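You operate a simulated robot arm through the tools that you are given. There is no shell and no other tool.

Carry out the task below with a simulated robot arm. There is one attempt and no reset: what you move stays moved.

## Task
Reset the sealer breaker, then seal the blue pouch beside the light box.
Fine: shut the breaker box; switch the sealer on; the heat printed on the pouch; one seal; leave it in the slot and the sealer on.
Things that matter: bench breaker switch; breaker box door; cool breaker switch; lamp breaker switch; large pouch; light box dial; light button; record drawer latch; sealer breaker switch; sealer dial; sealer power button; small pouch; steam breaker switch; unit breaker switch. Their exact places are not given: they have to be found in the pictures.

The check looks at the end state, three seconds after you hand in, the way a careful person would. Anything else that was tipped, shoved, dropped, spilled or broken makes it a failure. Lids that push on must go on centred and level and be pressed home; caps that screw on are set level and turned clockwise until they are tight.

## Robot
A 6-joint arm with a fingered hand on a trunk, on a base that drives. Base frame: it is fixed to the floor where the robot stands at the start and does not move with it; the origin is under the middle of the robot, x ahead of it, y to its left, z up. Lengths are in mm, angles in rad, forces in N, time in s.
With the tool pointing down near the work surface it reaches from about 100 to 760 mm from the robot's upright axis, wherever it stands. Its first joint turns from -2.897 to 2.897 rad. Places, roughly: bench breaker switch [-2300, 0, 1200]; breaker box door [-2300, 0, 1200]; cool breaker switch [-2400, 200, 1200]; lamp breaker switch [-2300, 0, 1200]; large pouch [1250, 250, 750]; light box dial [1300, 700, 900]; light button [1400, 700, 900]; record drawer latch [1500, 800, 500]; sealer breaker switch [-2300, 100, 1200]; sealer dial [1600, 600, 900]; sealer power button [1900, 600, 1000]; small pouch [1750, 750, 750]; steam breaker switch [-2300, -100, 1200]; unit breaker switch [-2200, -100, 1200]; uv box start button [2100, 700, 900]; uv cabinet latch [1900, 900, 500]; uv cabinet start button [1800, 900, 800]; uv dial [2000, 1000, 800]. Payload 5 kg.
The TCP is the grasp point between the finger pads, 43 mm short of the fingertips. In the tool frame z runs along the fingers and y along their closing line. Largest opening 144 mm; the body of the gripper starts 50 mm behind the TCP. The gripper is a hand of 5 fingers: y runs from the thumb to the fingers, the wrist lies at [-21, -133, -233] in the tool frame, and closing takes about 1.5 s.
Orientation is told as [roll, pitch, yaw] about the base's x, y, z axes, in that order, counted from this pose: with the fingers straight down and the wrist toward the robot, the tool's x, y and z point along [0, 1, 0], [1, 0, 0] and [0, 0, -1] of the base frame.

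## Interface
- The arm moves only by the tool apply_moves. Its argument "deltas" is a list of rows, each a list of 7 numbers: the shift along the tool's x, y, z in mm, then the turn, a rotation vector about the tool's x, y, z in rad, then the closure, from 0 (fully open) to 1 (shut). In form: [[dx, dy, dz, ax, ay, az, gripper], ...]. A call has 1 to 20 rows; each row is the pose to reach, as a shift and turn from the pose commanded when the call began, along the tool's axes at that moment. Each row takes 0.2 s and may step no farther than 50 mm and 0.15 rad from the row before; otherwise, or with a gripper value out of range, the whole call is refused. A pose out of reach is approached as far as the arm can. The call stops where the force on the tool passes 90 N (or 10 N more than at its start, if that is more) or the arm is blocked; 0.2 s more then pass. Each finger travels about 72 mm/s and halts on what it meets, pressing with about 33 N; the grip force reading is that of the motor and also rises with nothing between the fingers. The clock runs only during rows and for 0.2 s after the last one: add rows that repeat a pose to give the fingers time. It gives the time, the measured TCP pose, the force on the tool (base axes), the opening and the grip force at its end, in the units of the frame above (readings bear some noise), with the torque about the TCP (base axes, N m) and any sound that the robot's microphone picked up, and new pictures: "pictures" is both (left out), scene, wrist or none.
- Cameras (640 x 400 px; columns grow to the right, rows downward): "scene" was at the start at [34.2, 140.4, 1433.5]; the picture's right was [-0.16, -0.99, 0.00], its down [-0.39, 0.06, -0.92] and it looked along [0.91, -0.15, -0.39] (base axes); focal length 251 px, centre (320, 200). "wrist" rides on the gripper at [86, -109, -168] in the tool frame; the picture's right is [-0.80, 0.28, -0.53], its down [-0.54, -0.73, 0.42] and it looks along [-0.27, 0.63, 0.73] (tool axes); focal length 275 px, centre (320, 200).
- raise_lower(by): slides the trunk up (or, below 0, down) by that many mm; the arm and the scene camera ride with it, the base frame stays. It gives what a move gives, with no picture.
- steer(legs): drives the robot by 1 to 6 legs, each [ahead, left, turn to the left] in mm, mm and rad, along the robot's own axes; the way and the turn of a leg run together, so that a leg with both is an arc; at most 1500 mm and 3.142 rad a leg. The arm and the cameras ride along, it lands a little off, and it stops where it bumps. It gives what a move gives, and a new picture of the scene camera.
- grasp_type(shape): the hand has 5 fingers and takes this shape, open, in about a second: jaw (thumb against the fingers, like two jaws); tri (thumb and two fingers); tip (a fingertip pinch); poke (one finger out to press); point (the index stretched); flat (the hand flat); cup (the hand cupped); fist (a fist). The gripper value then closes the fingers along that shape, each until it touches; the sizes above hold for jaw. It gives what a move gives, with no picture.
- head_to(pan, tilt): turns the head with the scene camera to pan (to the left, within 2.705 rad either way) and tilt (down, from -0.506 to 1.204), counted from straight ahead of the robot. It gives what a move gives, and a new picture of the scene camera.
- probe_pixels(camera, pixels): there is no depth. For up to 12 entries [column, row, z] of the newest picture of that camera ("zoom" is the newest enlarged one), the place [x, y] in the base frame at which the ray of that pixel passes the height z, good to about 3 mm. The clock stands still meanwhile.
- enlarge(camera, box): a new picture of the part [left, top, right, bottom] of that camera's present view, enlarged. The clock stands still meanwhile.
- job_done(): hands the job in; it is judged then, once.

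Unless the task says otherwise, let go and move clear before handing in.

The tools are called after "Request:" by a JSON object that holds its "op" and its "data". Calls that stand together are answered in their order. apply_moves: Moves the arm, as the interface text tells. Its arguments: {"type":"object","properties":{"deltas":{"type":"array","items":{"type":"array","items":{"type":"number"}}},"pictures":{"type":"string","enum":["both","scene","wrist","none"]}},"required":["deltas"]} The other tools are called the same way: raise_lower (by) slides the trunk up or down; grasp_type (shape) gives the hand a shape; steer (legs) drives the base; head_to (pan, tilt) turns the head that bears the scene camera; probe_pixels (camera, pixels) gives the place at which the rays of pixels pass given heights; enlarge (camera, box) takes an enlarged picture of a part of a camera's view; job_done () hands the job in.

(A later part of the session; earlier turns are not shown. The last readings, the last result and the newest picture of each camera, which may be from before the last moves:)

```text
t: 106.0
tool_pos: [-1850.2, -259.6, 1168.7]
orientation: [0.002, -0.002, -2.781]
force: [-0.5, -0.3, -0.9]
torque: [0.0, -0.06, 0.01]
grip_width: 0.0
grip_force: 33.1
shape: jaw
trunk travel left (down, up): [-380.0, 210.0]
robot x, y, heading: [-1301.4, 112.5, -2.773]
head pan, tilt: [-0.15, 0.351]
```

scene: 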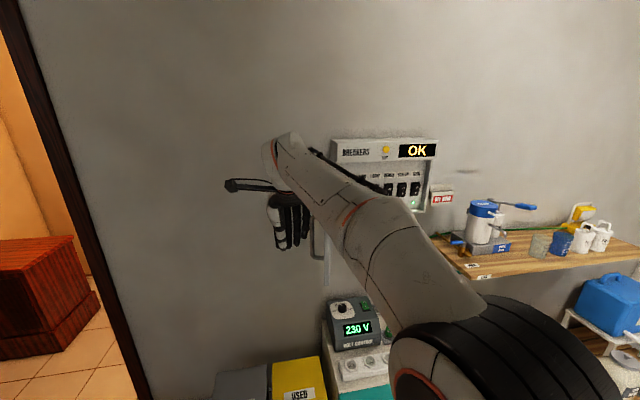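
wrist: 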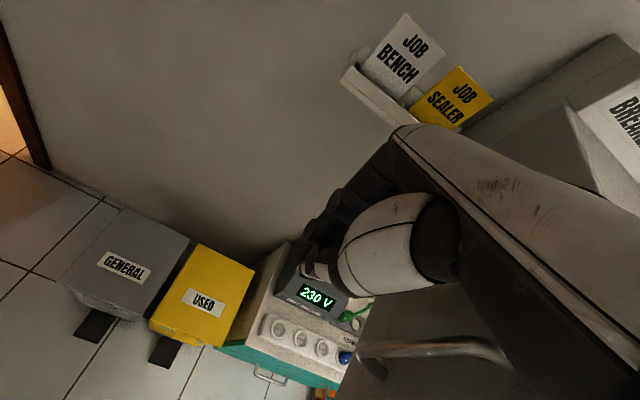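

Push the door to the right along the arc (handle visible at wrist pixels (360–500, 350)).

Request:
{"op": "apply_moves", "data": {"deltas": [[-37.4, -22.7, 0, 0, 0, 0, 1], [-70, -38.2, 0, 0, 0, 0, 1], [-105, -50.3, 0, 0, 0, 0, 1], [-140, -59.3, 0, 0, 0, 0, 1], [-176.7, -64.5, 0, 0, 0, 0, 1], [-213.3, -65.5, 0, 0, 0, 0, 1]]}}

```text
t: 107.4
tool_pos: [-1863.5, -38.3, 1171.3]
orientation: [-0.001, -0.003, -2.78]
force: [-5.9, -3.7, 2.3]
torque: [0.26, 0.24, 0.49]
grip_width: 0.0
grip_force: 32.6
shape: jaw
trunk travel left (down, up): [-380.0, 210.0]
robot x, y, heading: [-1302.9, 113.0, -2.783]
head pan, tilt: [-0.15, 0.351]
```

scene: 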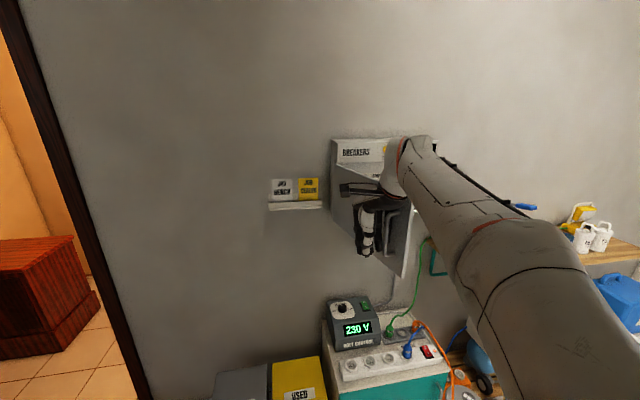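
wrist: 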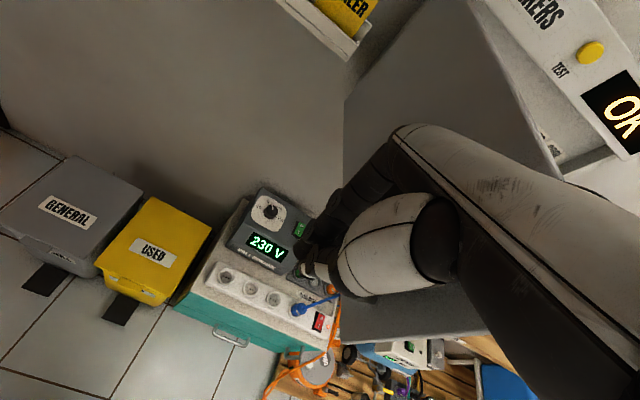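

The door is swinging shut nicely (~50° left). Continue along the arc toward the wall.

Request:
{"op": "apply_moves", "data": {"deltas": [[-37.6, 2.4, 0, 0, 0, 0, 1], [-73.9, 8, 0, 0, 0, 0, 1], [-108.9, 17.2, 0, 0, 0, 0, 1], [-143.3, 30.4, 0, 0, 0, 0, 1], [-176, 46.4, 0, 0, 0, 0, 1], [-206.9, 65.8, 0, 0, 0, 0, 1], [-235.8, 88.6, 0, 0, 0, 0, 1], [-262, 113.3, 0, 0, 0, 0, 1]]}}

```text
t: 108.8
tool_pos: [-1992.2, 99.3, 1172.6]
orientation: [0.013, -0.01, -2.748]
force: [-9.2, -23.5, 0.3]
torque: [1.65, -0.92, 1.97]
grip_width: 0.1
grip_force: 32.7
shape: jaw
trunk travel left (down, up): [-380.0, 210.0]
robot x, y, heading: [-1302.5, 115.0, -2.777]
head pan, tilt: [-0.15, 0.351]
stopped in row 6: the force on the tool passed its limit at 91 N (the readings are from after the stop); the commanded pose is now the measured one
```

scene: 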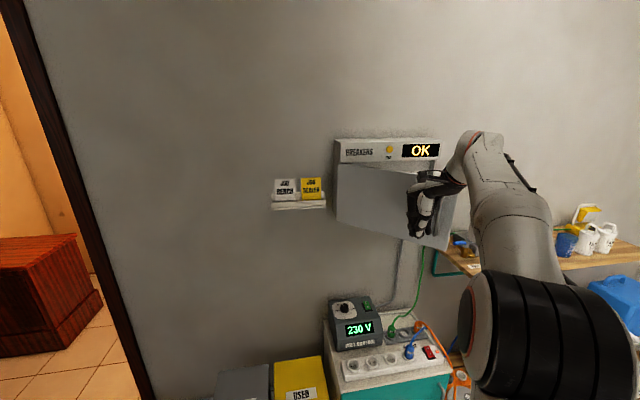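
wrist: 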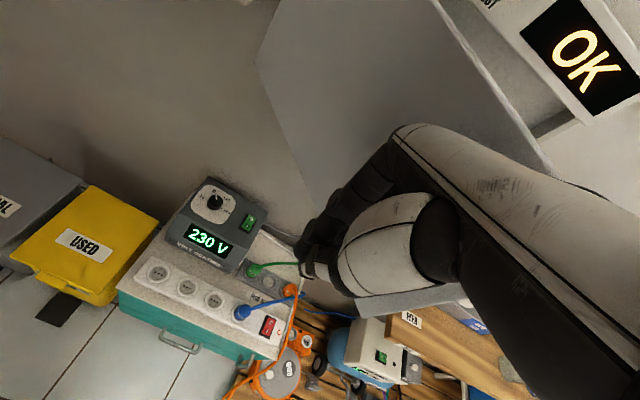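

The hand is jamming sideways against the handle; ease left 25 mm, then push toward the wall.

Request:
{"op": "apply_moves", "data": {"deltas": [[15, -5, 0, 0, 0, 0, 1], [28, 0, 0, 0, 0, 0, 1], [24, 25, 0, 0, 0, 0, 1], [16, 50, 0, 0, 0, 0, 1], [8, 75, 0, 0, 0, 0, 1], [0, 95, 0, 0, 0, 0, 1]]}}

```text
t: 110.2
tool_pos: [-2080.1, 73.5, 1172.7]
orientation: [0.014, -0.008, -2.756]
force: [-0.8, 0.4, -1.3]
torque: [0.01, 0.0, -0.01]
grip_width: 0.1
grip_force: 32.9
shape: jaw
trunk travel left (down, up): [-380.0, 210.0]
robot x, y, heading: [-1302.9, 109.6, -2.77]
head pan, tilt: [-0.15, 0.351]
```

scene: 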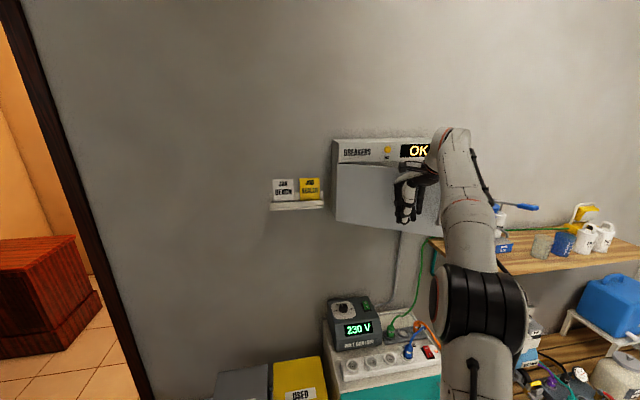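
wrist: 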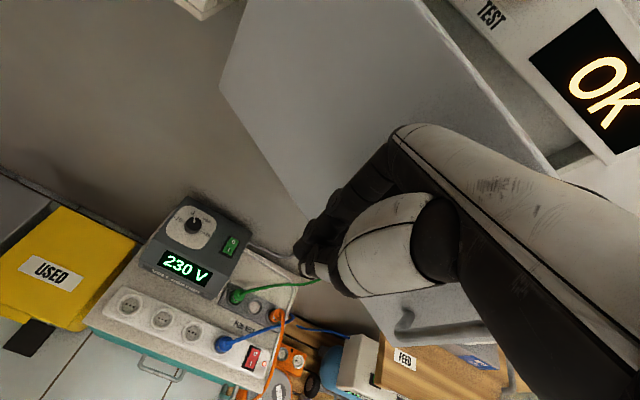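

Door nearly shut but the arm is at its reach; I'll pull the hand back, drive 160 mm closer, and push the rest.

Request:
{"op": "apply_moves", "data": {"deltas": [[0, -45, 0, 0, 0, 0, 1], [0, -90, 0, 0, 0, 0, 1], [0, -135, 0, 0, 0, 0, 1], [0, -180, 0, 0, 0, 0, 1]], "pictures": "none"}}

Request:
{"op": "steer", "data": {"legs": [[160, -40, 0]]}}

Request:
{"op": "probe_pixels", "data": {"camera": "scene", "pixels": [[455, 168, 1296], [445, 245, 1062]]}}

```text
t: 111.2
tool_pos: [-1912.3, 141.9, 1169.8]
orientation: [0.014, -0.009, -2.756]
force: [-0.8, 0.4, 0.1]
torque: [0.03, -0.04, -0.03]
grip_width: 0.1
grip_force: 33.4
shape: jaw
trunk travel left (down, up): [-380.0, 210.0]
robot x, y, heading: [-1300.7, 109.1, -2.776]
head pan, tilt: [-0.15, 0.351]
```

```text
t: 112.6
tool_pos: [-2075.2, 124.3, 1169.5]
orientation: [0.015, -0.011, -2.757]
force: [-1.5, 0.2, 0.7]
torque: [-0.01, 0.02, 0.0]
grip_width: 0.0
grip_force: 33.1
shape: jaw
trunk travel left (down, up): [-380.0, 210.0]
robot x, y, heading: [-1463.5, 97.6, -2.774]
head pan, tilt: [-0.15, 0.351]
```

scene: 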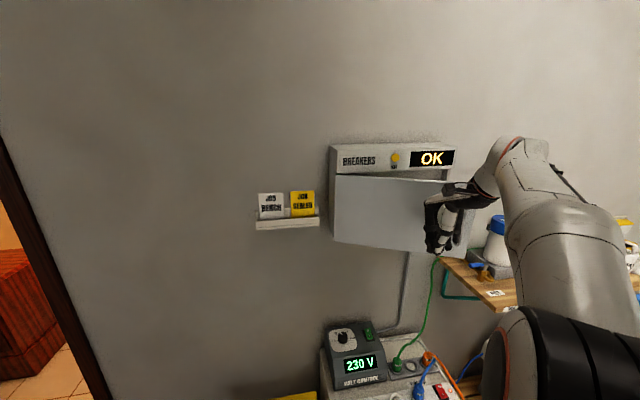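

```text
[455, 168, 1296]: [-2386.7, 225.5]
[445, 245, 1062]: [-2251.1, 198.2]
```

Advance along the robot's heading to press the door shut.

Request:
{"op": "apply_moves", "data": {"deltas": [[0, 35, 0, 0, 0, 0, 1], [0, 70, 0, 0, 0, 0, 1], [0, 100, 0, 0, 0, 0, 1], [0, 125, 0, 0, 0, 0, 1], [0, 145, 0, 0, 0, 0, 1], [0, 160, 0, 0, 0, 0, 1]]}}

```text
t: 114.0
tool_pos: [-2224.8, 63.2, 1170.6]
orientation: [0.014, -0.008, -2.757]
force: [-0.1, -0.6, 0.0]
torque: [0.01, 0.0, -0.01]
grip_width: 0.1
grip_force: 32.9
shape: jaw
trunk travel left (down, up): [-380.0, 210.0]
robot x, y, heading: [-1461.3, 92.1, -2.775]
head pan, tilt: [-0.15, 0.351]
```

scene: 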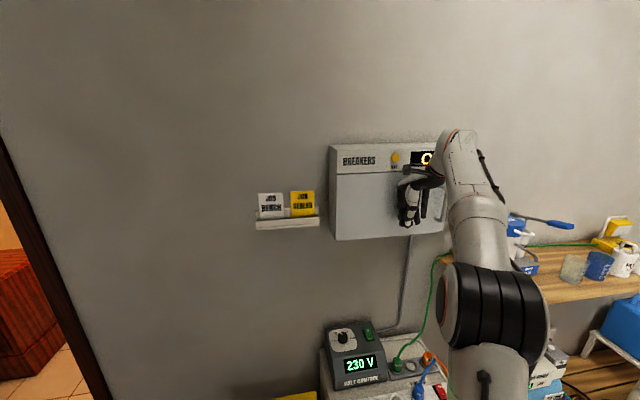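
wrist: 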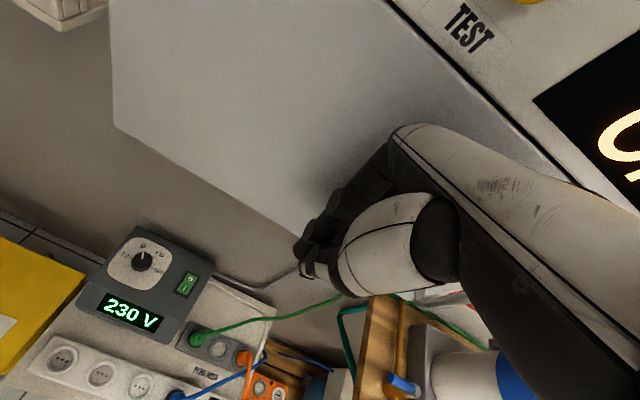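

Nearly flush; press on until firm contact.

Request:
{"op": "apply_moves", "data": {"deltas": [[0, 8, 0, 0, 0, 0, 1], [0, 16, 0, 0, 0, 0, 1], [0, 24, 0, 0, 0, 0, 1], [0, 30, 0, 0, 0, 0, 1]]}}

Request:
{"op": "enlarge", "data": {"camera": "wrist", "box": [300, 0, 640, 260]}}

Request:
{"op": "enlarge", "data": {"camera": "scene", "box": [310, 120, 490, 260]}}

```text
t: 114.7
tool_pos: [-2227.9, 61.2, 1174.0]
orientation: [0.021, -0.001, -2.759]
force: [52.6, 7.1, -4.9]
torque: [-0.6, 4.21, -0.04]
grip_width: 0.2
grip_force: 33.2
shape: jaw
trunk travel left (down, up): [-380.0, 210.0]
robot x, y, heading: [-1459.9, 93.6, -2.774]
head pan, tilt: [-0.15, 0.351]
stopped in row 3: the force on the tool passed its limit at 102 N (the readings are from after the stop); the commanded pose is now the measured one
```

scene: 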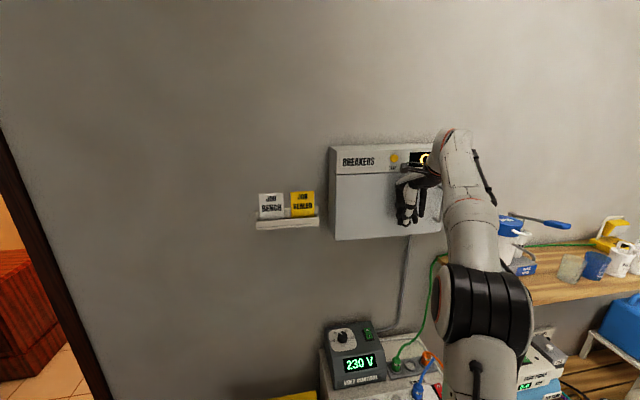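
wrist: 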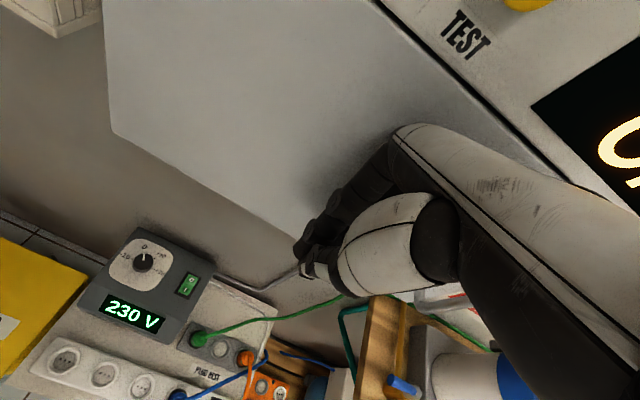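

```text
1.54 times, centred on (470, 130) of wrist
```

zoom: 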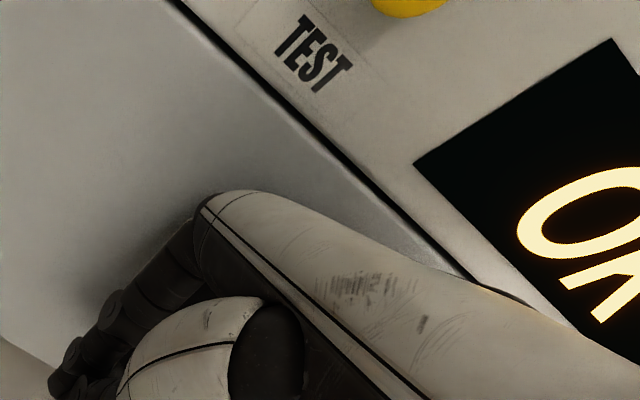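

```text
2.86 times, centred on (400, 190) of scene
```

zoom: 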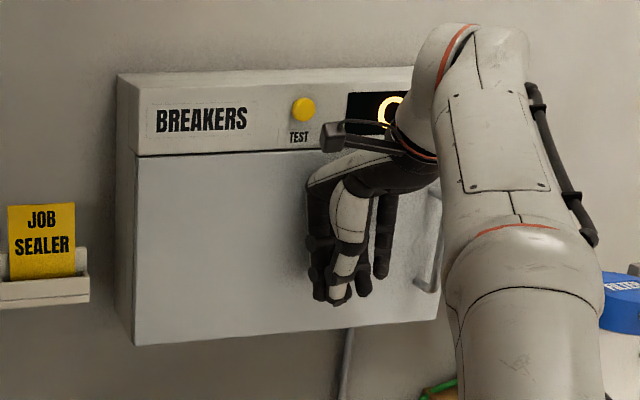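

Firm contact (102 N): the door is shut. Retract and verify.

Request:
{"op": "apply_moves", "data": {"deltas": [[0, -40, 0, 0, 0, 0, 1], [0, -85, 0, 0, 0, 0, 1], [0, -130, 0, 0, 0, 0, 1], [0, -175, 0, 0, 0, 0, 1], [0, -220, 0, 0, 0, 0, 1], [0, -220, 0, 0, 0, 0, 0.5], [0, -220, 0, 0, 0, 0, 0]], "pictures": "wrist"}}

Request:
{"op": "steer", "data": {"legs": [[-350, 0, 0]]}}

Request:
{"op": "enlarge", "data": {"camera": "scene", "box": [290, 120, 500, 260]}}

```text
t: 116.3
tool_pos: [-2032.4, 140.8, 1167.8]
orientation: [0.018, 0.002, -2.759]
force: [-0.1, 0.4, -0.6]
torque: [-0.02, 0.0, 0.0]
grip_width: 55.9
grip_force: 0.2
shape: jaw
trunk travel left (down, up): [-380.0, 210.0]
robot x, y, heading: [-1456.3, 91.2, -2.774]
head pan, tilt: [-0.15, 0.351]
```

wrist: 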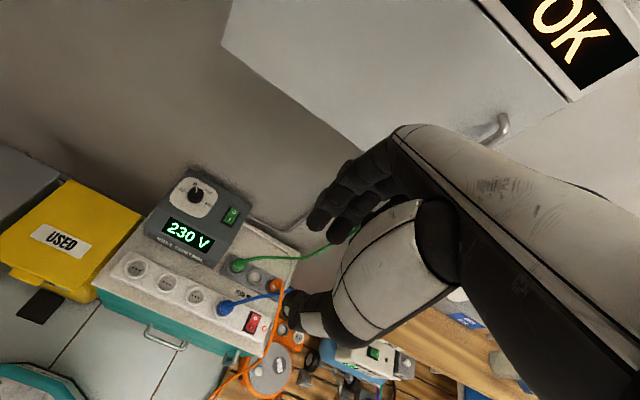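

```text
t: 118.5
tool_pos: [-1706.3, 265.5, 1168.1]
orientation: [0.02, 0.001, -2.758]
force: [0.6, 0.0, 0.6]
torque: [0.02, 0.01, 0.0]
grip_width: 143.6
grip_force: 0.0
shape: jaw
trunk travel left (down, up): [-380.0, 210.0]
robot x, y, heading: [-1135.5, 217.5, -2.772]
head pan, tilt: [-0.15, 0.351]
```

scene: 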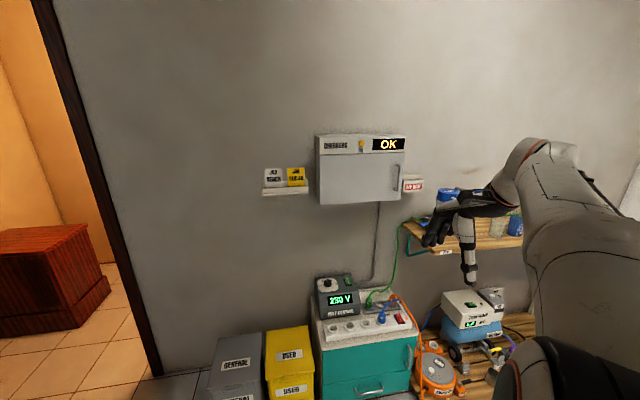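

```text
2.86 times, centred on (395, 190) of scene
```

zoom: 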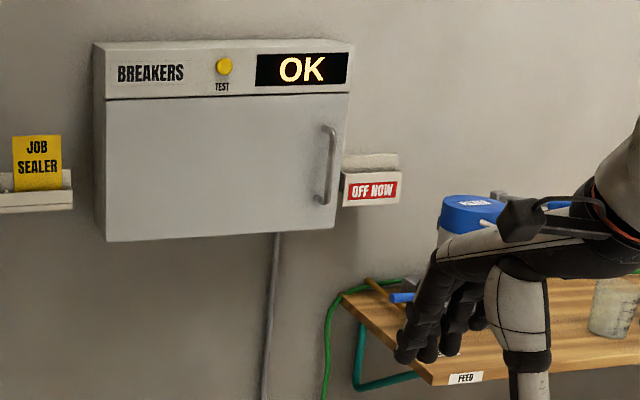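

The box is shut and flush. Now back to the bench: turn round and drive near my start place.

Request:
{"op": "steer", "data": {"legs": [[0, 0, 1.386], [0, 0, 1.386], [1000, 0, 0]]}}

Request:
{"op": "head_to", "data": {"pan": 0.3, "tilt": 0.35}}

```text
t: 130.6
tool_pos: [383.4, -18.3, 1167.9]
orientation: [0.02, 0.002, 0.028]
force: [1.0, -0.9, -0.6]
torque: [0.02, 0.01, -0.02]
grip_width: 143.7
grip_force: 0.0
shape: jaw
trunk travel left (down, up): [-380.0, 210.0]
robot x, y, heading: [-135.1, 223.8, 0.013]
head pan, tilt: [-0.15, 0.351]
```

scene: 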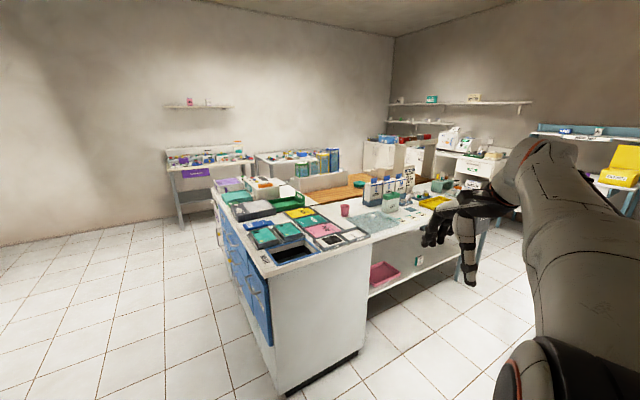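

```text
t: 131.5
tool_pos: [381.5, -18.0, 1166.8]
orientation: [0.021, 0.002, 0.027]
force: [0.5, 0.4, 0.6]
torque: [-0.01, 0.01, 0.01]
grip_width: 143.8
grip_force: 0.0
shape: jaw
trunk travel left (down, up): [-380.0, 210.0]
robot x, y, heading: [-134.2, 224.0, 0.007]
head pan, tilt: [0.3, 0.351]
```

scene: 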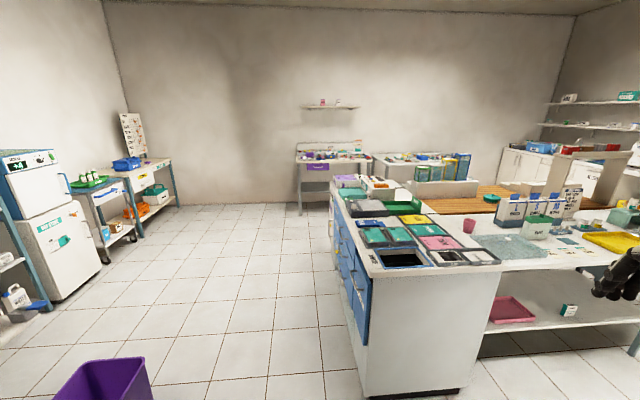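

I'll drive into the corridor on the bench's left side (clear of the purple bin) and face the bench squarely.

Request:
{"op": "steer", "data": {"legs": [[0, 0, 0.735], [1400, 0, 0], [0, 0, -1.949]]}}

Request:
{"op": "head_to", "data": {"pan": 0.3, "tilt": 0.6}}

```text
t: 145.0
tool_pos: [843.1, 598.2, 1168.5]
orientation: [0.019, 0.001, -1.187]
force: [0.4, 0.0, -0.3]
torque: [0.01, 0.02, 0.02]
grip_width: 143.5
grip_force: 0.0
shape: jaw
trunk travel left (down, up): [-380.0, 210.0]
robot x, y, heading: [891.2, 1169.9, -1.206]
head pan, tilt: [0.3, 0.351]
```

scene: 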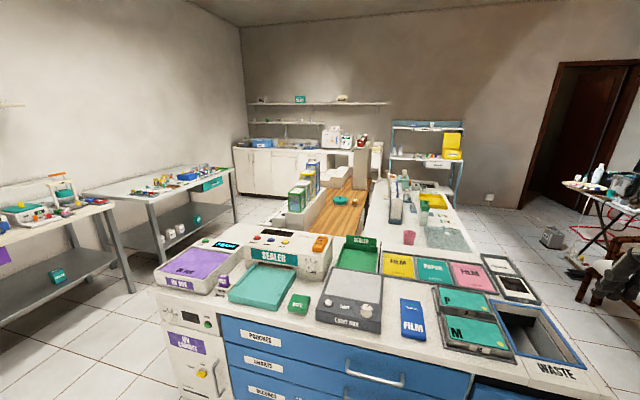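

```text
t: 145.8
tool_pos: [843.8, 598.6, 1168.0]
orientation: [0.02, 0.002, -1.187]
force: [-0.1, 0.1, -0.5]
torque: [-0.03, -0.01, 0.0]
grip_width: 143.7
grip_force: 0.1
shape: jaw
trunk travel left (down, up): [-380.0, 210.0]
robot x, y, heading: [896.0, 1167.3, -1.203]
head pan, tilt: [0.3, 0.6]
```

scene: 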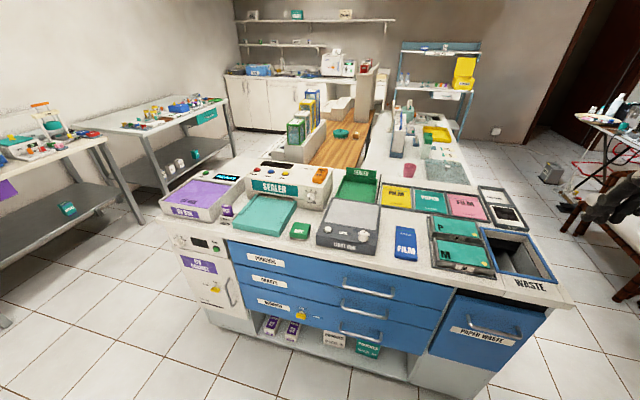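

Now a superb view: light box (350,230), blue FILM pouch (405,243), sealer (290,185). Enlarging each.

Request:
{"op": "enlarge", "data": {"camera": "scene", "box": [310, 165, 440, 265]}}

Request:
{"op": "enlarge", "data": {"camera": "scene", "box": [215, 145, 345, 245]}}

Request:
{"op": "enlarge", "data": {"camera": "scene", "box": [155, 160, 255, 235]}}

```text
4.00 times, centred on (375, 215) of scene
```

zoom: 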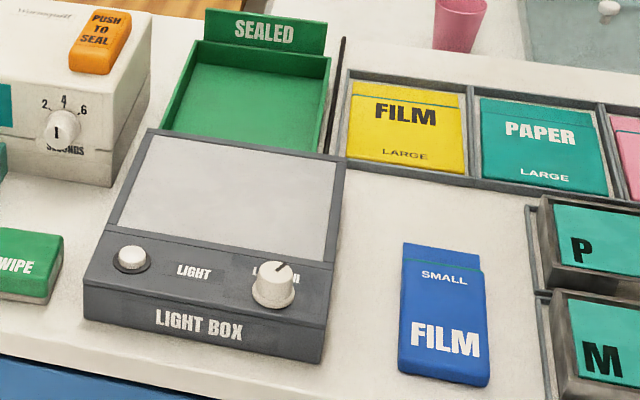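

```text
4.00 times, centred on (280, 195) of scene
```

zoom: 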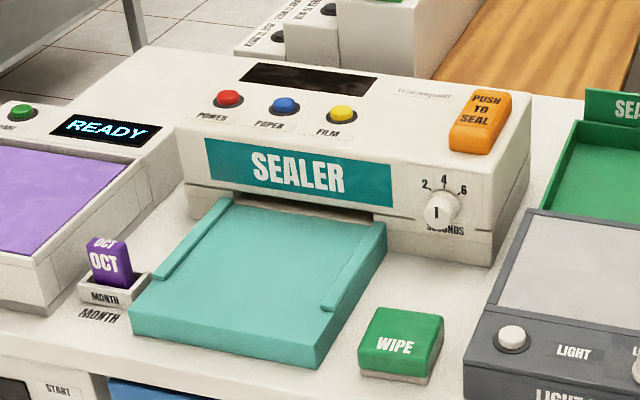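

```text
5.33 times, centred on (205, 198) of scene
```

zoom: 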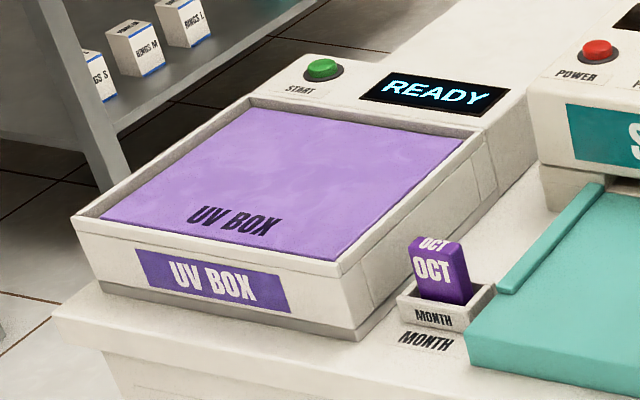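

The sealer has POWER, PAPER and FILM buttons, a SECONDS dial and a PUSH TO SEAL bar. I'll read the pouch and the display closely.

Request:
{"op": "enlarge", "data": {"camera": "scene", "box": [388, 220, 428, 265]}}

Request:
{"op": "enlarge", "data": {"camera": "scene", "box": [255, 155, 335, 215]}}

Request:
{"op": "probe_pixels", "data": {"camera": "scene", "pixels": [[405, 243, 740], [396, 258, 740], [417, 261, 740], [397, 226, 740], [416, 228, 740], [268, 216, 760], [265, 163, 900], [313, 197, 850], [400, 300, 0], [430, 375, 0]]}}

```text
8.89 times, centred on (408, 242) of scene
```

zoom: 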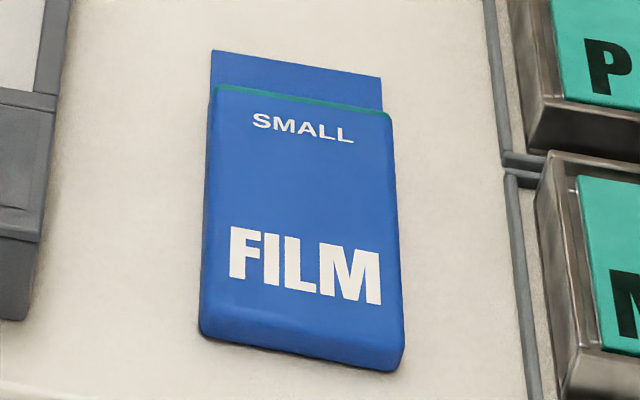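

```text
6.67 times, centred on (295, 185) of scene
```

zoom: 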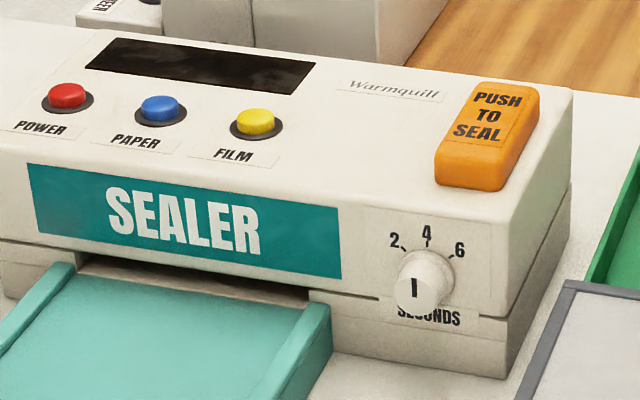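

```text
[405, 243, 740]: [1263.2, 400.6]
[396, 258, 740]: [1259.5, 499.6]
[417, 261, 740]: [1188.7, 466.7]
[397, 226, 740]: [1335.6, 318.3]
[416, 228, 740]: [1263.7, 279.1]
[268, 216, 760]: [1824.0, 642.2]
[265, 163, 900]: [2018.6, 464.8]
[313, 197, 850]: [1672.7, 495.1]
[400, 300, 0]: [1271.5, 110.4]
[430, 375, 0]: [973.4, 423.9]
```

I need the bench height. I'll raise the trunk for parallax and a steeper view.

Request:
{"op": "probe_pixels", "data": {"camera": "scene", "pixels": [[418, 261, 900], [418, 261, 800], [312, 195, 900], [312, 195, 800], [378, 236, 900], [378, 236, 800], [397, 226, 900], [397, 226, 800], [574, 303, 800], [574, 303, 900]]}}

Request:
{"op": "raise_lower", "data": {"by": 200}}

Request:
{"op": "head_to", "data": {"pan": 0.45, "tilt": 0.7}}

```text
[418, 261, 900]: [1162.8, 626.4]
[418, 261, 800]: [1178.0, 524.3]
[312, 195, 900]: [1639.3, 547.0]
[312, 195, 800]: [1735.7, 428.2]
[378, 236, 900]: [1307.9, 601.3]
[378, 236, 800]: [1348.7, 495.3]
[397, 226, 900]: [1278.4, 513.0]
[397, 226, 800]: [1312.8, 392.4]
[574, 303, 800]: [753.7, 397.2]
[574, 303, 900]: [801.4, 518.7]
```

```text
t: 148.0
tool_pos: [844.3, 597.8, 1369.0]
orientation: [0.02, 0.002, -1.186]
force: [0.3, 0.8, 0.3]
torque: [-0.03, 0.01, 0.02]
grip_width: 143.6
grip_force: 0.0
shape: jaw
trunk travel left (down, up): [-580.0, 10.0]
robot x, y, heading: [890.8, 1167.1, -1.205]
head pan, tilt: [0.3, 0.6]
```

```text
t: 148.7
tool_pos: [844.2, 598.6, 1367.5]
orientation: [0.019, 0.001, -1.187]
force: [0.8, -0.2, -0.4]
torque: [-0.01, 0.01, 0.02]
grip_width: 143.7
grip_force: 0.1
shape: jaw
trunk travel left (down, up): [-580.0, 10.0]
robot x, y, heading: [890.3, 1168.2, -1.205]
head pan, tilt: [0.45, 0.7]
```

scene: 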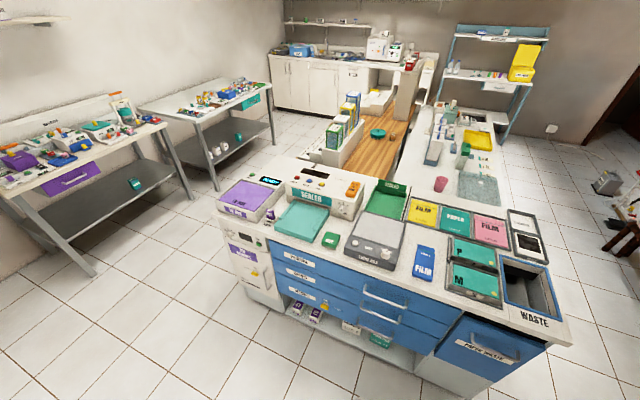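

Request:
{"op": "enlarge", "data": {"camera": "scene", "box": [330, 175, 470, 290]}}

Request:
{"op": "enlarge", "data": {"camera": "scene", "box": [250, 150, 390, 265]}}

```text
3.48 times, centred on (400, 232) of scene
```

zoom: 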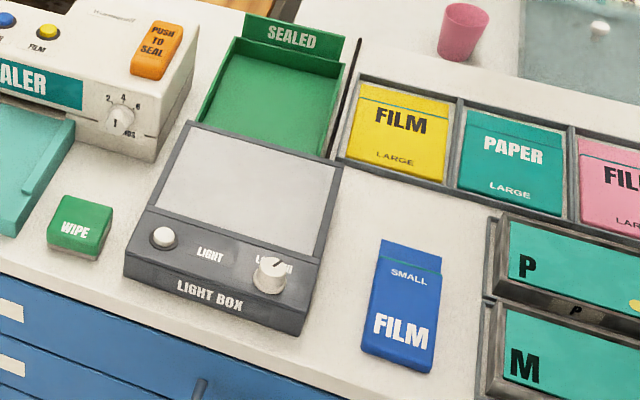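

```text
3.48 times, centred on (320, 208) of scene
```

zoom: 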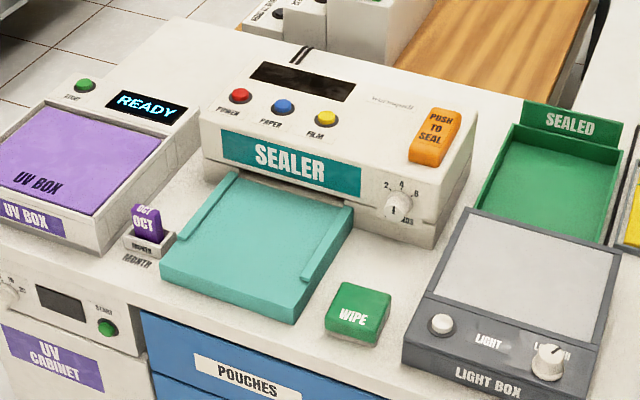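

Request:
{"op": "probe_pixels", "data": {"camera": "scene", "pixels": [[431.9, 281.7, 900], [431.9, 281.7, 800], [417.8, 243.5, 900], [417.8, 243.5, 800], [385.5, 253, 900], [385.5, 253, 800]]}}

```text
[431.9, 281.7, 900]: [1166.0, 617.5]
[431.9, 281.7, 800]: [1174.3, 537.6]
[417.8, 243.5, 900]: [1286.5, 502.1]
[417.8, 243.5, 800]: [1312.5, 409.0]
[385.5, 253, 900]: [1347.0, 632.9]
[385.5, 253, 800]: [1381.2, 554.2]
```

Parallax puts the blue pouch at about z 860, spanning (1170,585)–(1296,465), flap pointing toward the sealer-slot direction. I'll slide the robot left along the bench and closer.

Request:
{"op": "steer", "data": {"legs": [[0, 380, 0], [110, 0, 0]]}}

Request:
{"op": "head_to", "data": {"pan": 0.0, "tilt": 0.85}}

```text
t: 151.9
tool_pos: [1237.8, 630.2, 1366.4]
orientation: [0.019, 0.004, -1.189]
force: [0.1, -0.9, -0.2]
torque: [0.13, 0.0, 0.01]
grip_width: 143.8
grip_force: 0.2
shape: jaw
trunk travel left (down, up): [-580.0, 10.0]
robot x, y, heading: [1286.1, 1203.3, -1.203]
head pan, tilt: [0.45, 0.7]
```

scene: 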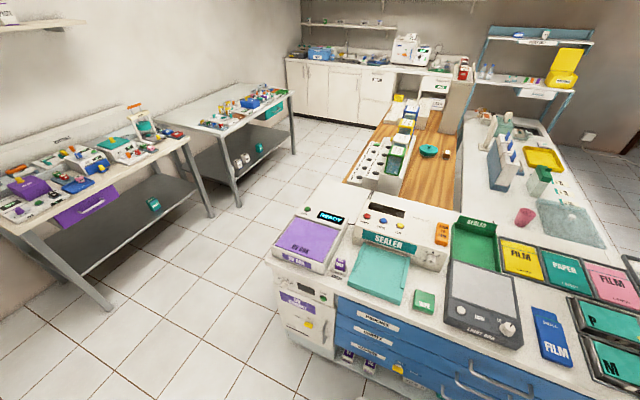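

```text
t: 152.8
tool_pos: [1237.3, 631.4, 1367.5]
orientation: [0.017, 0.001, -1.187]
force: [-0.7, -0.6, -0.2]
torque: [0.04, 0.0, -0.02]
grip_width: 143.6
grip_force: 0.1
shape: jaw
trunk travel left (down, up): [-580.0, 10.0]
robot x, y, heading: [1286.0, 1203.1, -1.205]
head pan, tilt: [0.0, 0.85]
```

scene: 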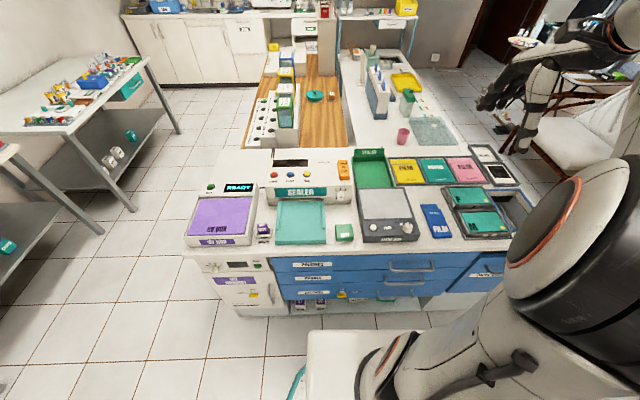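

Square to the bench now. Enlarge the sealer and the pouch from here.

Request:
{"op": "enlarge", "data": {"camera": "scene", "box": [255, 145, 365, 255]}}

Request:
{"op": "probe_pixels", "data": {"camera": "zoom", "pixels": [[222, 106, 950], [271, 108, 950], [312, 112, 950], [437, 100, 970], [390, 180, 900], [180, 350, 880], [375, 345, 880], [215, 205, 880], [345, 200, 880]]}}

Request:
{"op": "enlarge", "data": {"camera": "scene", "box": [350, 175, 470, 255]}}

```text
3.64 times, centred on (310, 200) of scene
```

zoom: 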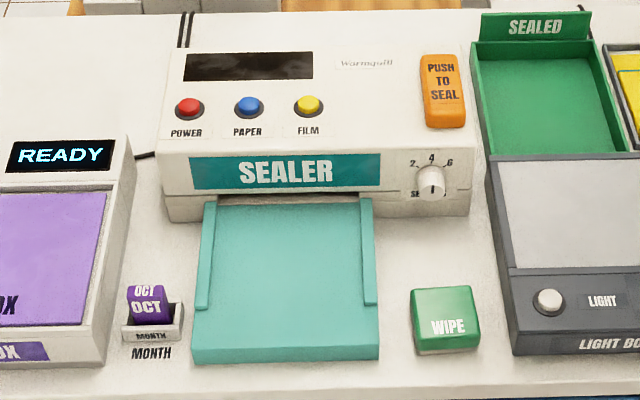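

```text
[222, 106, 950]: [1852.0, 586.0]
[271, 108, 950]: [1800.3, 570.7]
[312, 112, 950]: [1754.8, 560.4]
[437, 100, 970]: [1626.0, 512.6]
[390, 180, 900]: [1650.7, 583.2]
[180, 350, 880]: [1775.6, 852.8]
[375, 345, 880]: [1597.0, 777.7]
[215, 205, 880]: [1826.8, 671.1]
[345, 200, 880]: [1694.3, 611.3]
```

```text
5.00 times, centred on (410, 215) of scene
```

zoom: 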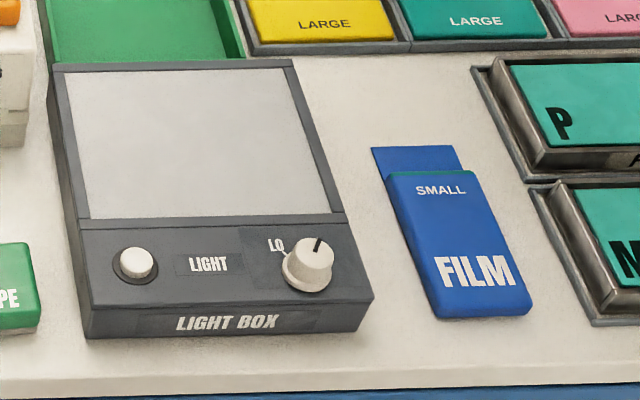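

Request:
{"op": "probe_pixels", "data": {"camera": "zoom", "pixels": [[372, 147, 860], [372, 147, 840], [457, 145, 860], [388, 172, 870], [468, 172, 870], [532, 310, 870], [440, 318, 870], [440, 318, 850]]}}

Request:
{"op": "enlarge", "data": {"camera": "scene", "box": [255, 145, 365, 255]}}

Request:
{"op": "probe_pixels", "data": {"camera": "zoom", "pixels": [[189, 106, 1000], [189, 106, 950], [309, 104, 1000], [309, 104, 950], [442, 90, 1000], [442, 90, 950], [195, 346, 900], [195, 346, 850], [379, 344, 900], [205, 201, 900], [205, 201, 850], [372, 200, 900]]}}

Request:
{"op": "raise_lower", "data": {"by": -220}}

Request:
{"op": "head_to", "data": {"pan": 0.0, "tilt": 0.7}}

Request:
{"op": "enlarge", "data": {"camera": "scene", "box": [245, 130, 375, 260]}}

```text
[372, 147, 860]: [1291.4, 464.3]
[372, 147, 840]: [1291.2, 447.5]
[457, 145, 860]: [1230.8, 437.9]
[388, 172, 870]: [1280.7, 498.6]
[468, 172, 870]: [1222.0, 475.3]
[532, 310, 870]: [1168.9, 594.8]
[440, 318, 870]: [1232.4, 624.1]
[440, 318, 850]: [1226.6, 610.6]
```

```text
3.64 times, centred on (310, 200) of scene
```

zoom: 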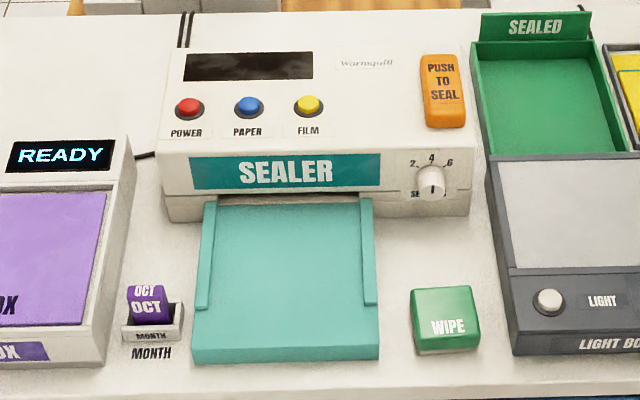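

```text
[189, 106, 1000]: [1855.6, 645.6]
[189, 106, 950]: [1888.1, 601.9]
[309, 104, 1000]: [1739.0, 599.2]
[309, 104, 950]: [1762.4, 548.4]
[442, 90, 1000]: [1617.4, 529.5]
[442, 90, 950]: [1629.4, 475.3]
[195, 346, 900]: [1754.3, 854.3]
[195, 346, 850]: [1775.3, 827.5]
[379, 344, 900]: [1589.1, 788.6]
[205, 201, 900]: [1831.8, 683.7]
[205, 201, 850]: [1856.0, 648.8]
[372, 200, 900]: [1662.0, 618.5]
```

```text
t: 155.1
tool_pos: [1237.5, 631.8, 1148.3]
orientation: [0.019, 0.002, -1.19]
force: [0.2, 0.3, -0.6]
torque: [-0.02, 0.01, -0.03]
grip_width: 143.9
grip_force: 0.0
shape: jaw
trunk travel left (down, up): [-360.0, 230.0]
robot x, y, heading: [1288.9, 1200.6, -1.208]
head pan, tilt: [0.0, 0.85]
```

```text
t: 155.8
tool_pos: [1237.0, 631.0, 1147.8]
orientation: [0.02, 0.001, -1.188]
force: [0.2, -0.5, 0.3]
torque: [0.01, 0.02, 0.02]
grip_width: 143.9
grip_force: 0.1
shape: jaw
trunk travel left (down, up): [-360.0, 230.0]
robot x, y, heading: [1285.4, 1201.2, -1.21]
head pan, tilt: [0.0, 0.7]
```

scene: 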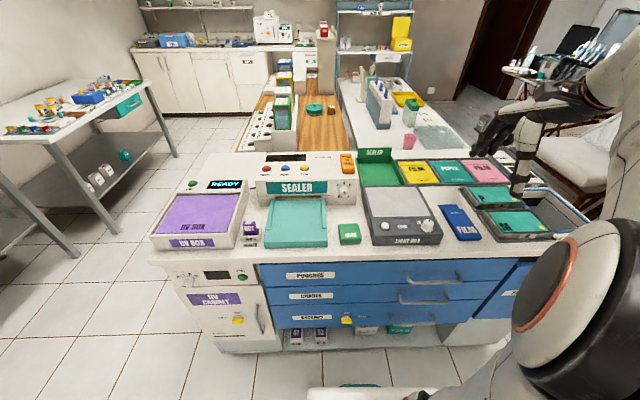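

```text
3.08 times, centred on (310, 195) of scene
```

zoom: 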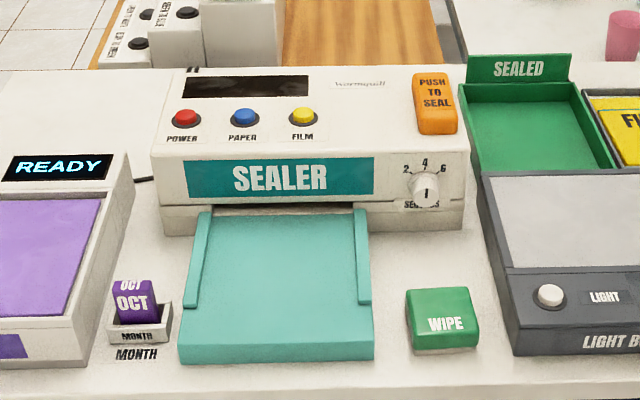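

Request:
{"op": "probe_pixels", "data": {"camera": "zoom", "pixels": [[186, 117, 1000], [186, 117, 950], [303, 116, 1000], [303, 116, 950], [436, 100, 1000], [436, 100, 950], [180, 344, 900], [180, 344, 850], [373, 344, 900], [373, 344, 850], [365, 212, 900], [365, 212, 850]]}}

```text
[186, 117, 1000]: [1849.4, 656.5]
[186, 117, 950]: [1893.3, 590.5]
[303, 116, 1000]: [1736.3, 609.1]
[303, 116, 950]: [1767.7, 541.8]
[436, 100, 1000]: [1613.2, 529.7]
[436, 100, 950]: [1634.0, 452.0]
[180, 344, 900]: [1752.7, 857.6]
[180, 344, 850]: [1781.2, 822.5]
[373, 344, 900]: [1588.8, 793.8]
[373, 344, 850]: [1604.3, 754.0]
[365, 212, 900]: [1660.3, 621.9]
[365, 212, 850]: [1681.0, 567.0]
```

Triangulated: POWER (1871,624,976), FILM (1753,569,970), seal bar (1617,529,1000), platform top z≈880 with slot at its far end, pouch centre ≈(1225,548). Move 70 mm closer and 200 mm left so all are in reach.

Request:
{"op": "steer", "data": {"legs": [[0, 200, 0], [70, 0, 0]]}}

Request:
{"op": "grasp_type", "data": {"shape": "poke"}}

Request:
{"op": "head_to", "data": {"pan": -0.05, "tilt": 0.8}}

```text
t: 158.0
tool_pos: [1449.4, 637.0, 1148.0]
orientation: [0.02, 0.003, -1.19]
force: [-0.2, 0.1, -0.5]
torque: [0.01, -0.04, 0.01]
grip_width: 143.9
grip_force: 0.0
shape: jaw
trunk travel left (down, up): [-360.0, 230.0]
robot x, y, heading: [1499.9, 1209.4, -1.211]
head pan, tilt: [0.0, 0.7]
```

scene: 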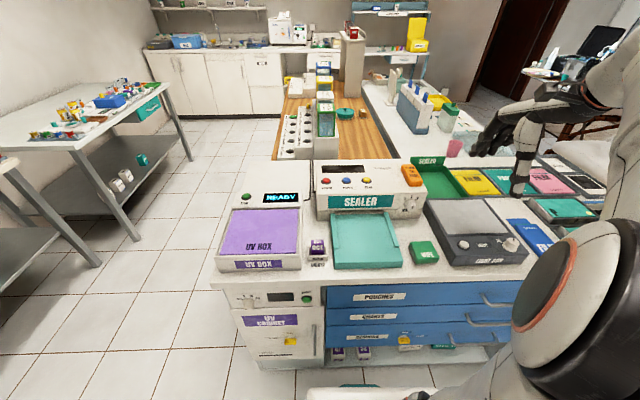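

```text
t: 158.9
tool_pos: [1450.8, 638.2, 1147.9]
orientation: [0.022, 0.002, -1.19]
force: [-0.3, 0.0, -1.6]
torque: [0.0, -0.01, 0.0]
grip_width: 0.0
grip_force: 0.0
shape: poke
trunk travel left (down, up): [-360.0, 230.0]
robot x, y, heading: [1500.9, 1211.5, -1.21]
head pan, tilt: [0.0, 0.7]
```

```text
t: 159.6
tool_pos: [1449.4, 639.7, 1146.7]
orientation: [0.021, 0.002, -1.191]
force: [-0.5, 1.0, -0.1]
torque: [-0.02, 0.0, -0.02]
grip_width: 0.2
grip_force: 0.0
shape: poke
trunk travel left (down, up): [-360.0, 230.0]
robot x, y, heading: [1499.3, 1209.7, -1.209]
head pan, tilt: [-0.051, 0.799]
```

scene: 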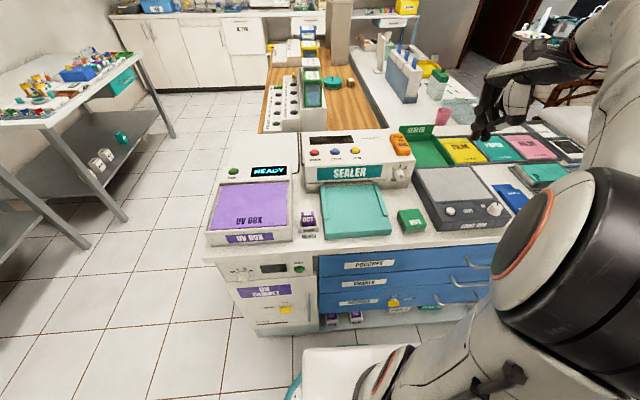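

Request:
{"op": "enlarge", "data": {"camera": "scene", "box": [290, 120, 420, 245]}}

Request:
{"op": "apply_moves", "data": {"deltas": [[0, 0, 0, 0, 0, 0, 0]], "pictures": "wrist"}}

```text
3.20 times, centred on (355, 182) of scene
```

zoom: 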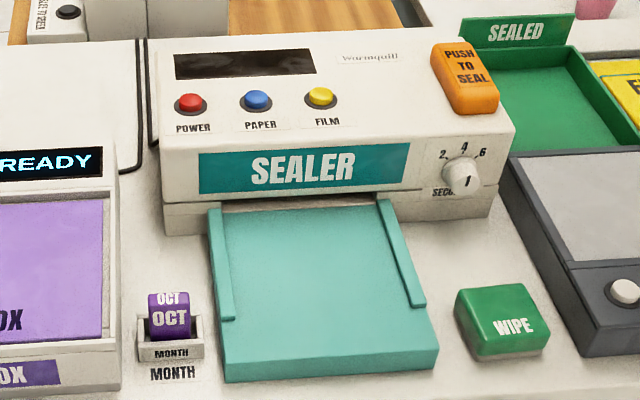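

```text
t: 160.0
tool_pos: [1449.5, 637.5, 1148.3]
orientation: [0.021, 0.001, -1.19]
force: [0.1, 0.2, 1.9]
torque: [-0.02, 0.01, -0.02]
grip_width: 0.0
grip_force: 0.0
shape: poke
trunk travel left (down, up): [-360.0, 230.0]
robot x, y, heading: [1497.9, 1208.0, -1.209]
head pan, tilt: [-0.051, 0.799]
```

wrist: 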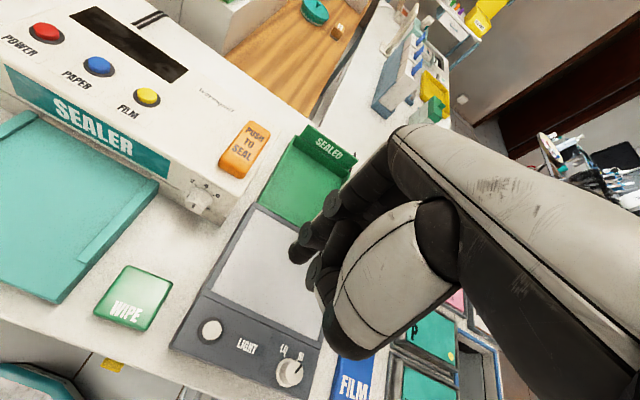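

Request:
{"op": "probe_pixels", "data": {"camera": "zoom", "pixels": [[190, 100, 976], [190, 100, 990], [320, 96, 976], [320, 96, 990], [466, 70, 1000], [258, 99, 976], [212, 208, 885], [222, 380, 860], [437, 350, 880], [378, 200, 885]]}}

Request:
{"op": "probe_pixels", "data": {"camera": "wrist", "pixels": [[47, 31, 976], [47, 31, 990], [148, 95, 976], [148, 95, 990], [247, 145, 1000], [247, 145, 1010], [98, 66, 976], [338, 385, 870]]}}

```text
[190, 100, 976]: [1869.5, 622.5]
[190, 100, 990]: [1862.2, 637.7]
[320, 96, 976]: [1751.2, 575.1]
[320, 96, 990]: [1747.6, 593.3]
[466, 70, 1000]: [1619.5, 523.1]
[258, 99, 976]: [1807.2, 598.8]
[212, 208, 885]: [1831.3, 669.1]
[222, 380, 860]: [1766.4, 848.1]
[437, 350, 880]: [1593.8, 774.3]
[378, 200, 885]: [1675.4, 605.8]
```

```text
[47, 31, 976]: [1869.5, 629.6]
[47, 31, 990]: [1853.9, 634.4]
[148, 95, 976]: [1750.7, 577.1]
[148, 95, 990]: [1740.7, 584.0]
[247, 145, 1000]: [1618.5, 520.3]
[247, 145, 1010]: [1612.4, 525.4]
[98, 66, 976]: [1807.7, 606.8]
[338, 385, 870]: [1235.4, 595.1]
```

Both cameras agree: POWER (1869,625,977), FILM (1751,576,976), bar (1619,522,1000). Move the pointing finger above POWER.

Request:
{"op": "apply_moves", "data": {"deltas": [[41.6, 18.4, 0, 0, 0, 0, 0], [83.2, 36.8, 0, 0, 0, 0, 0], [124.9, 55.3, 0, 0, 0, 0, 0], [166.5, 73.7, 0, 0, 0, 0, 0], [208, 92, 0, 0, 0, 0, 0], [249.7, 110.5, 0, 0, 0, 0, 0], [291.3, 129, 0, 0, 0, 0, 0], [333, 147.4, 0, 0, 0, 0, 0], [374.6, 165.8, 0, 0, 0, 0, 0], [374.6, 165.8, 35, 0, 0, 0, 0], [374.6, 165.8, 68, 0, 0, 0, 0], [374.6, 165.8, 68, 0, 0, 0, 0]]}}

Request:
{"op": "enlarge", "data": {"camera": "scene", "box": [280, 90, 420, 215]}}

Request:
{"op": "enlarge", "data": {"camera": "wrist", "box": [180, 150, 440, 380]}}

```text
t: 162.6
tool_pos: [1860.8, 624.3, 1086.6]
orientation: [0.02, 0.003, -1.189]
force: [-0.1, 0.1, -0.9]
torque: [0.03, -0.03, 0.0]
grip_width: 0.2
grip_force: 0.1
shape: poke
trunk travel left (down, up): [-360.0, 230.0]
robot x, y, heading: [1499.1, 1211.5, -1.207]
head pan, tilt: [-0.051, 0.799]
```

scene: 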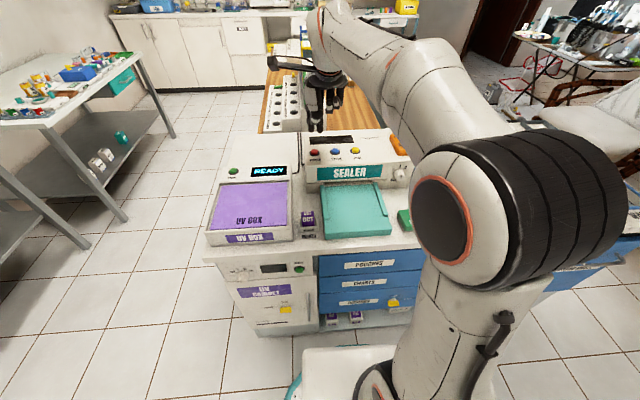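
wrist: 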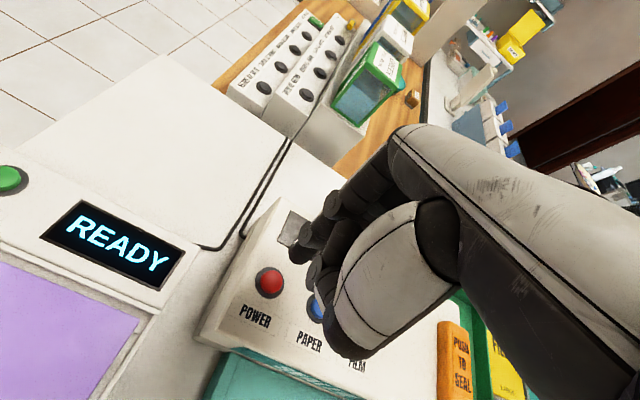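

```text
3.20 times, centred on (350, 152) of scene
```

zoom: 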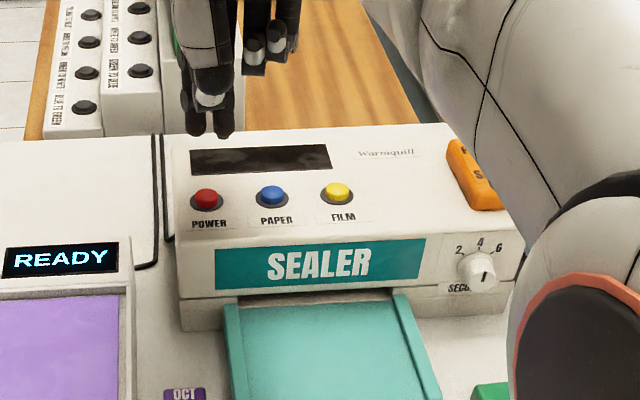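

```text
1.74 times, centred on (310, 265) of wrist
```

zoom: 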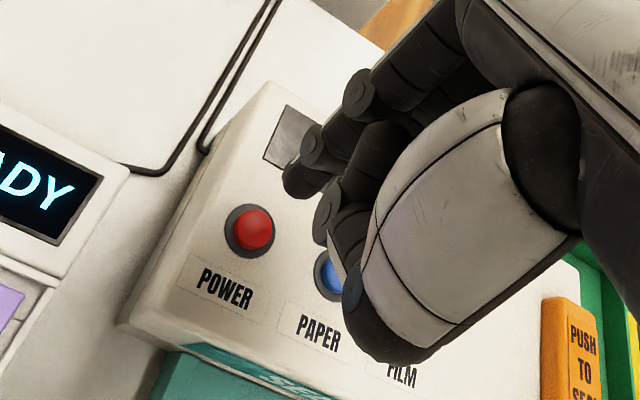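

Request:
{"op": "probe_pixels", "data": {"camera": "scene", "pixels": [[320.5, 132, 1043], [320.5, 132, 1050]]}}

```text
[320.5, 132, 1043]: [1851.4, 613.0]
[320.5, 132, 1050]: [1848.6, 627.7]
```

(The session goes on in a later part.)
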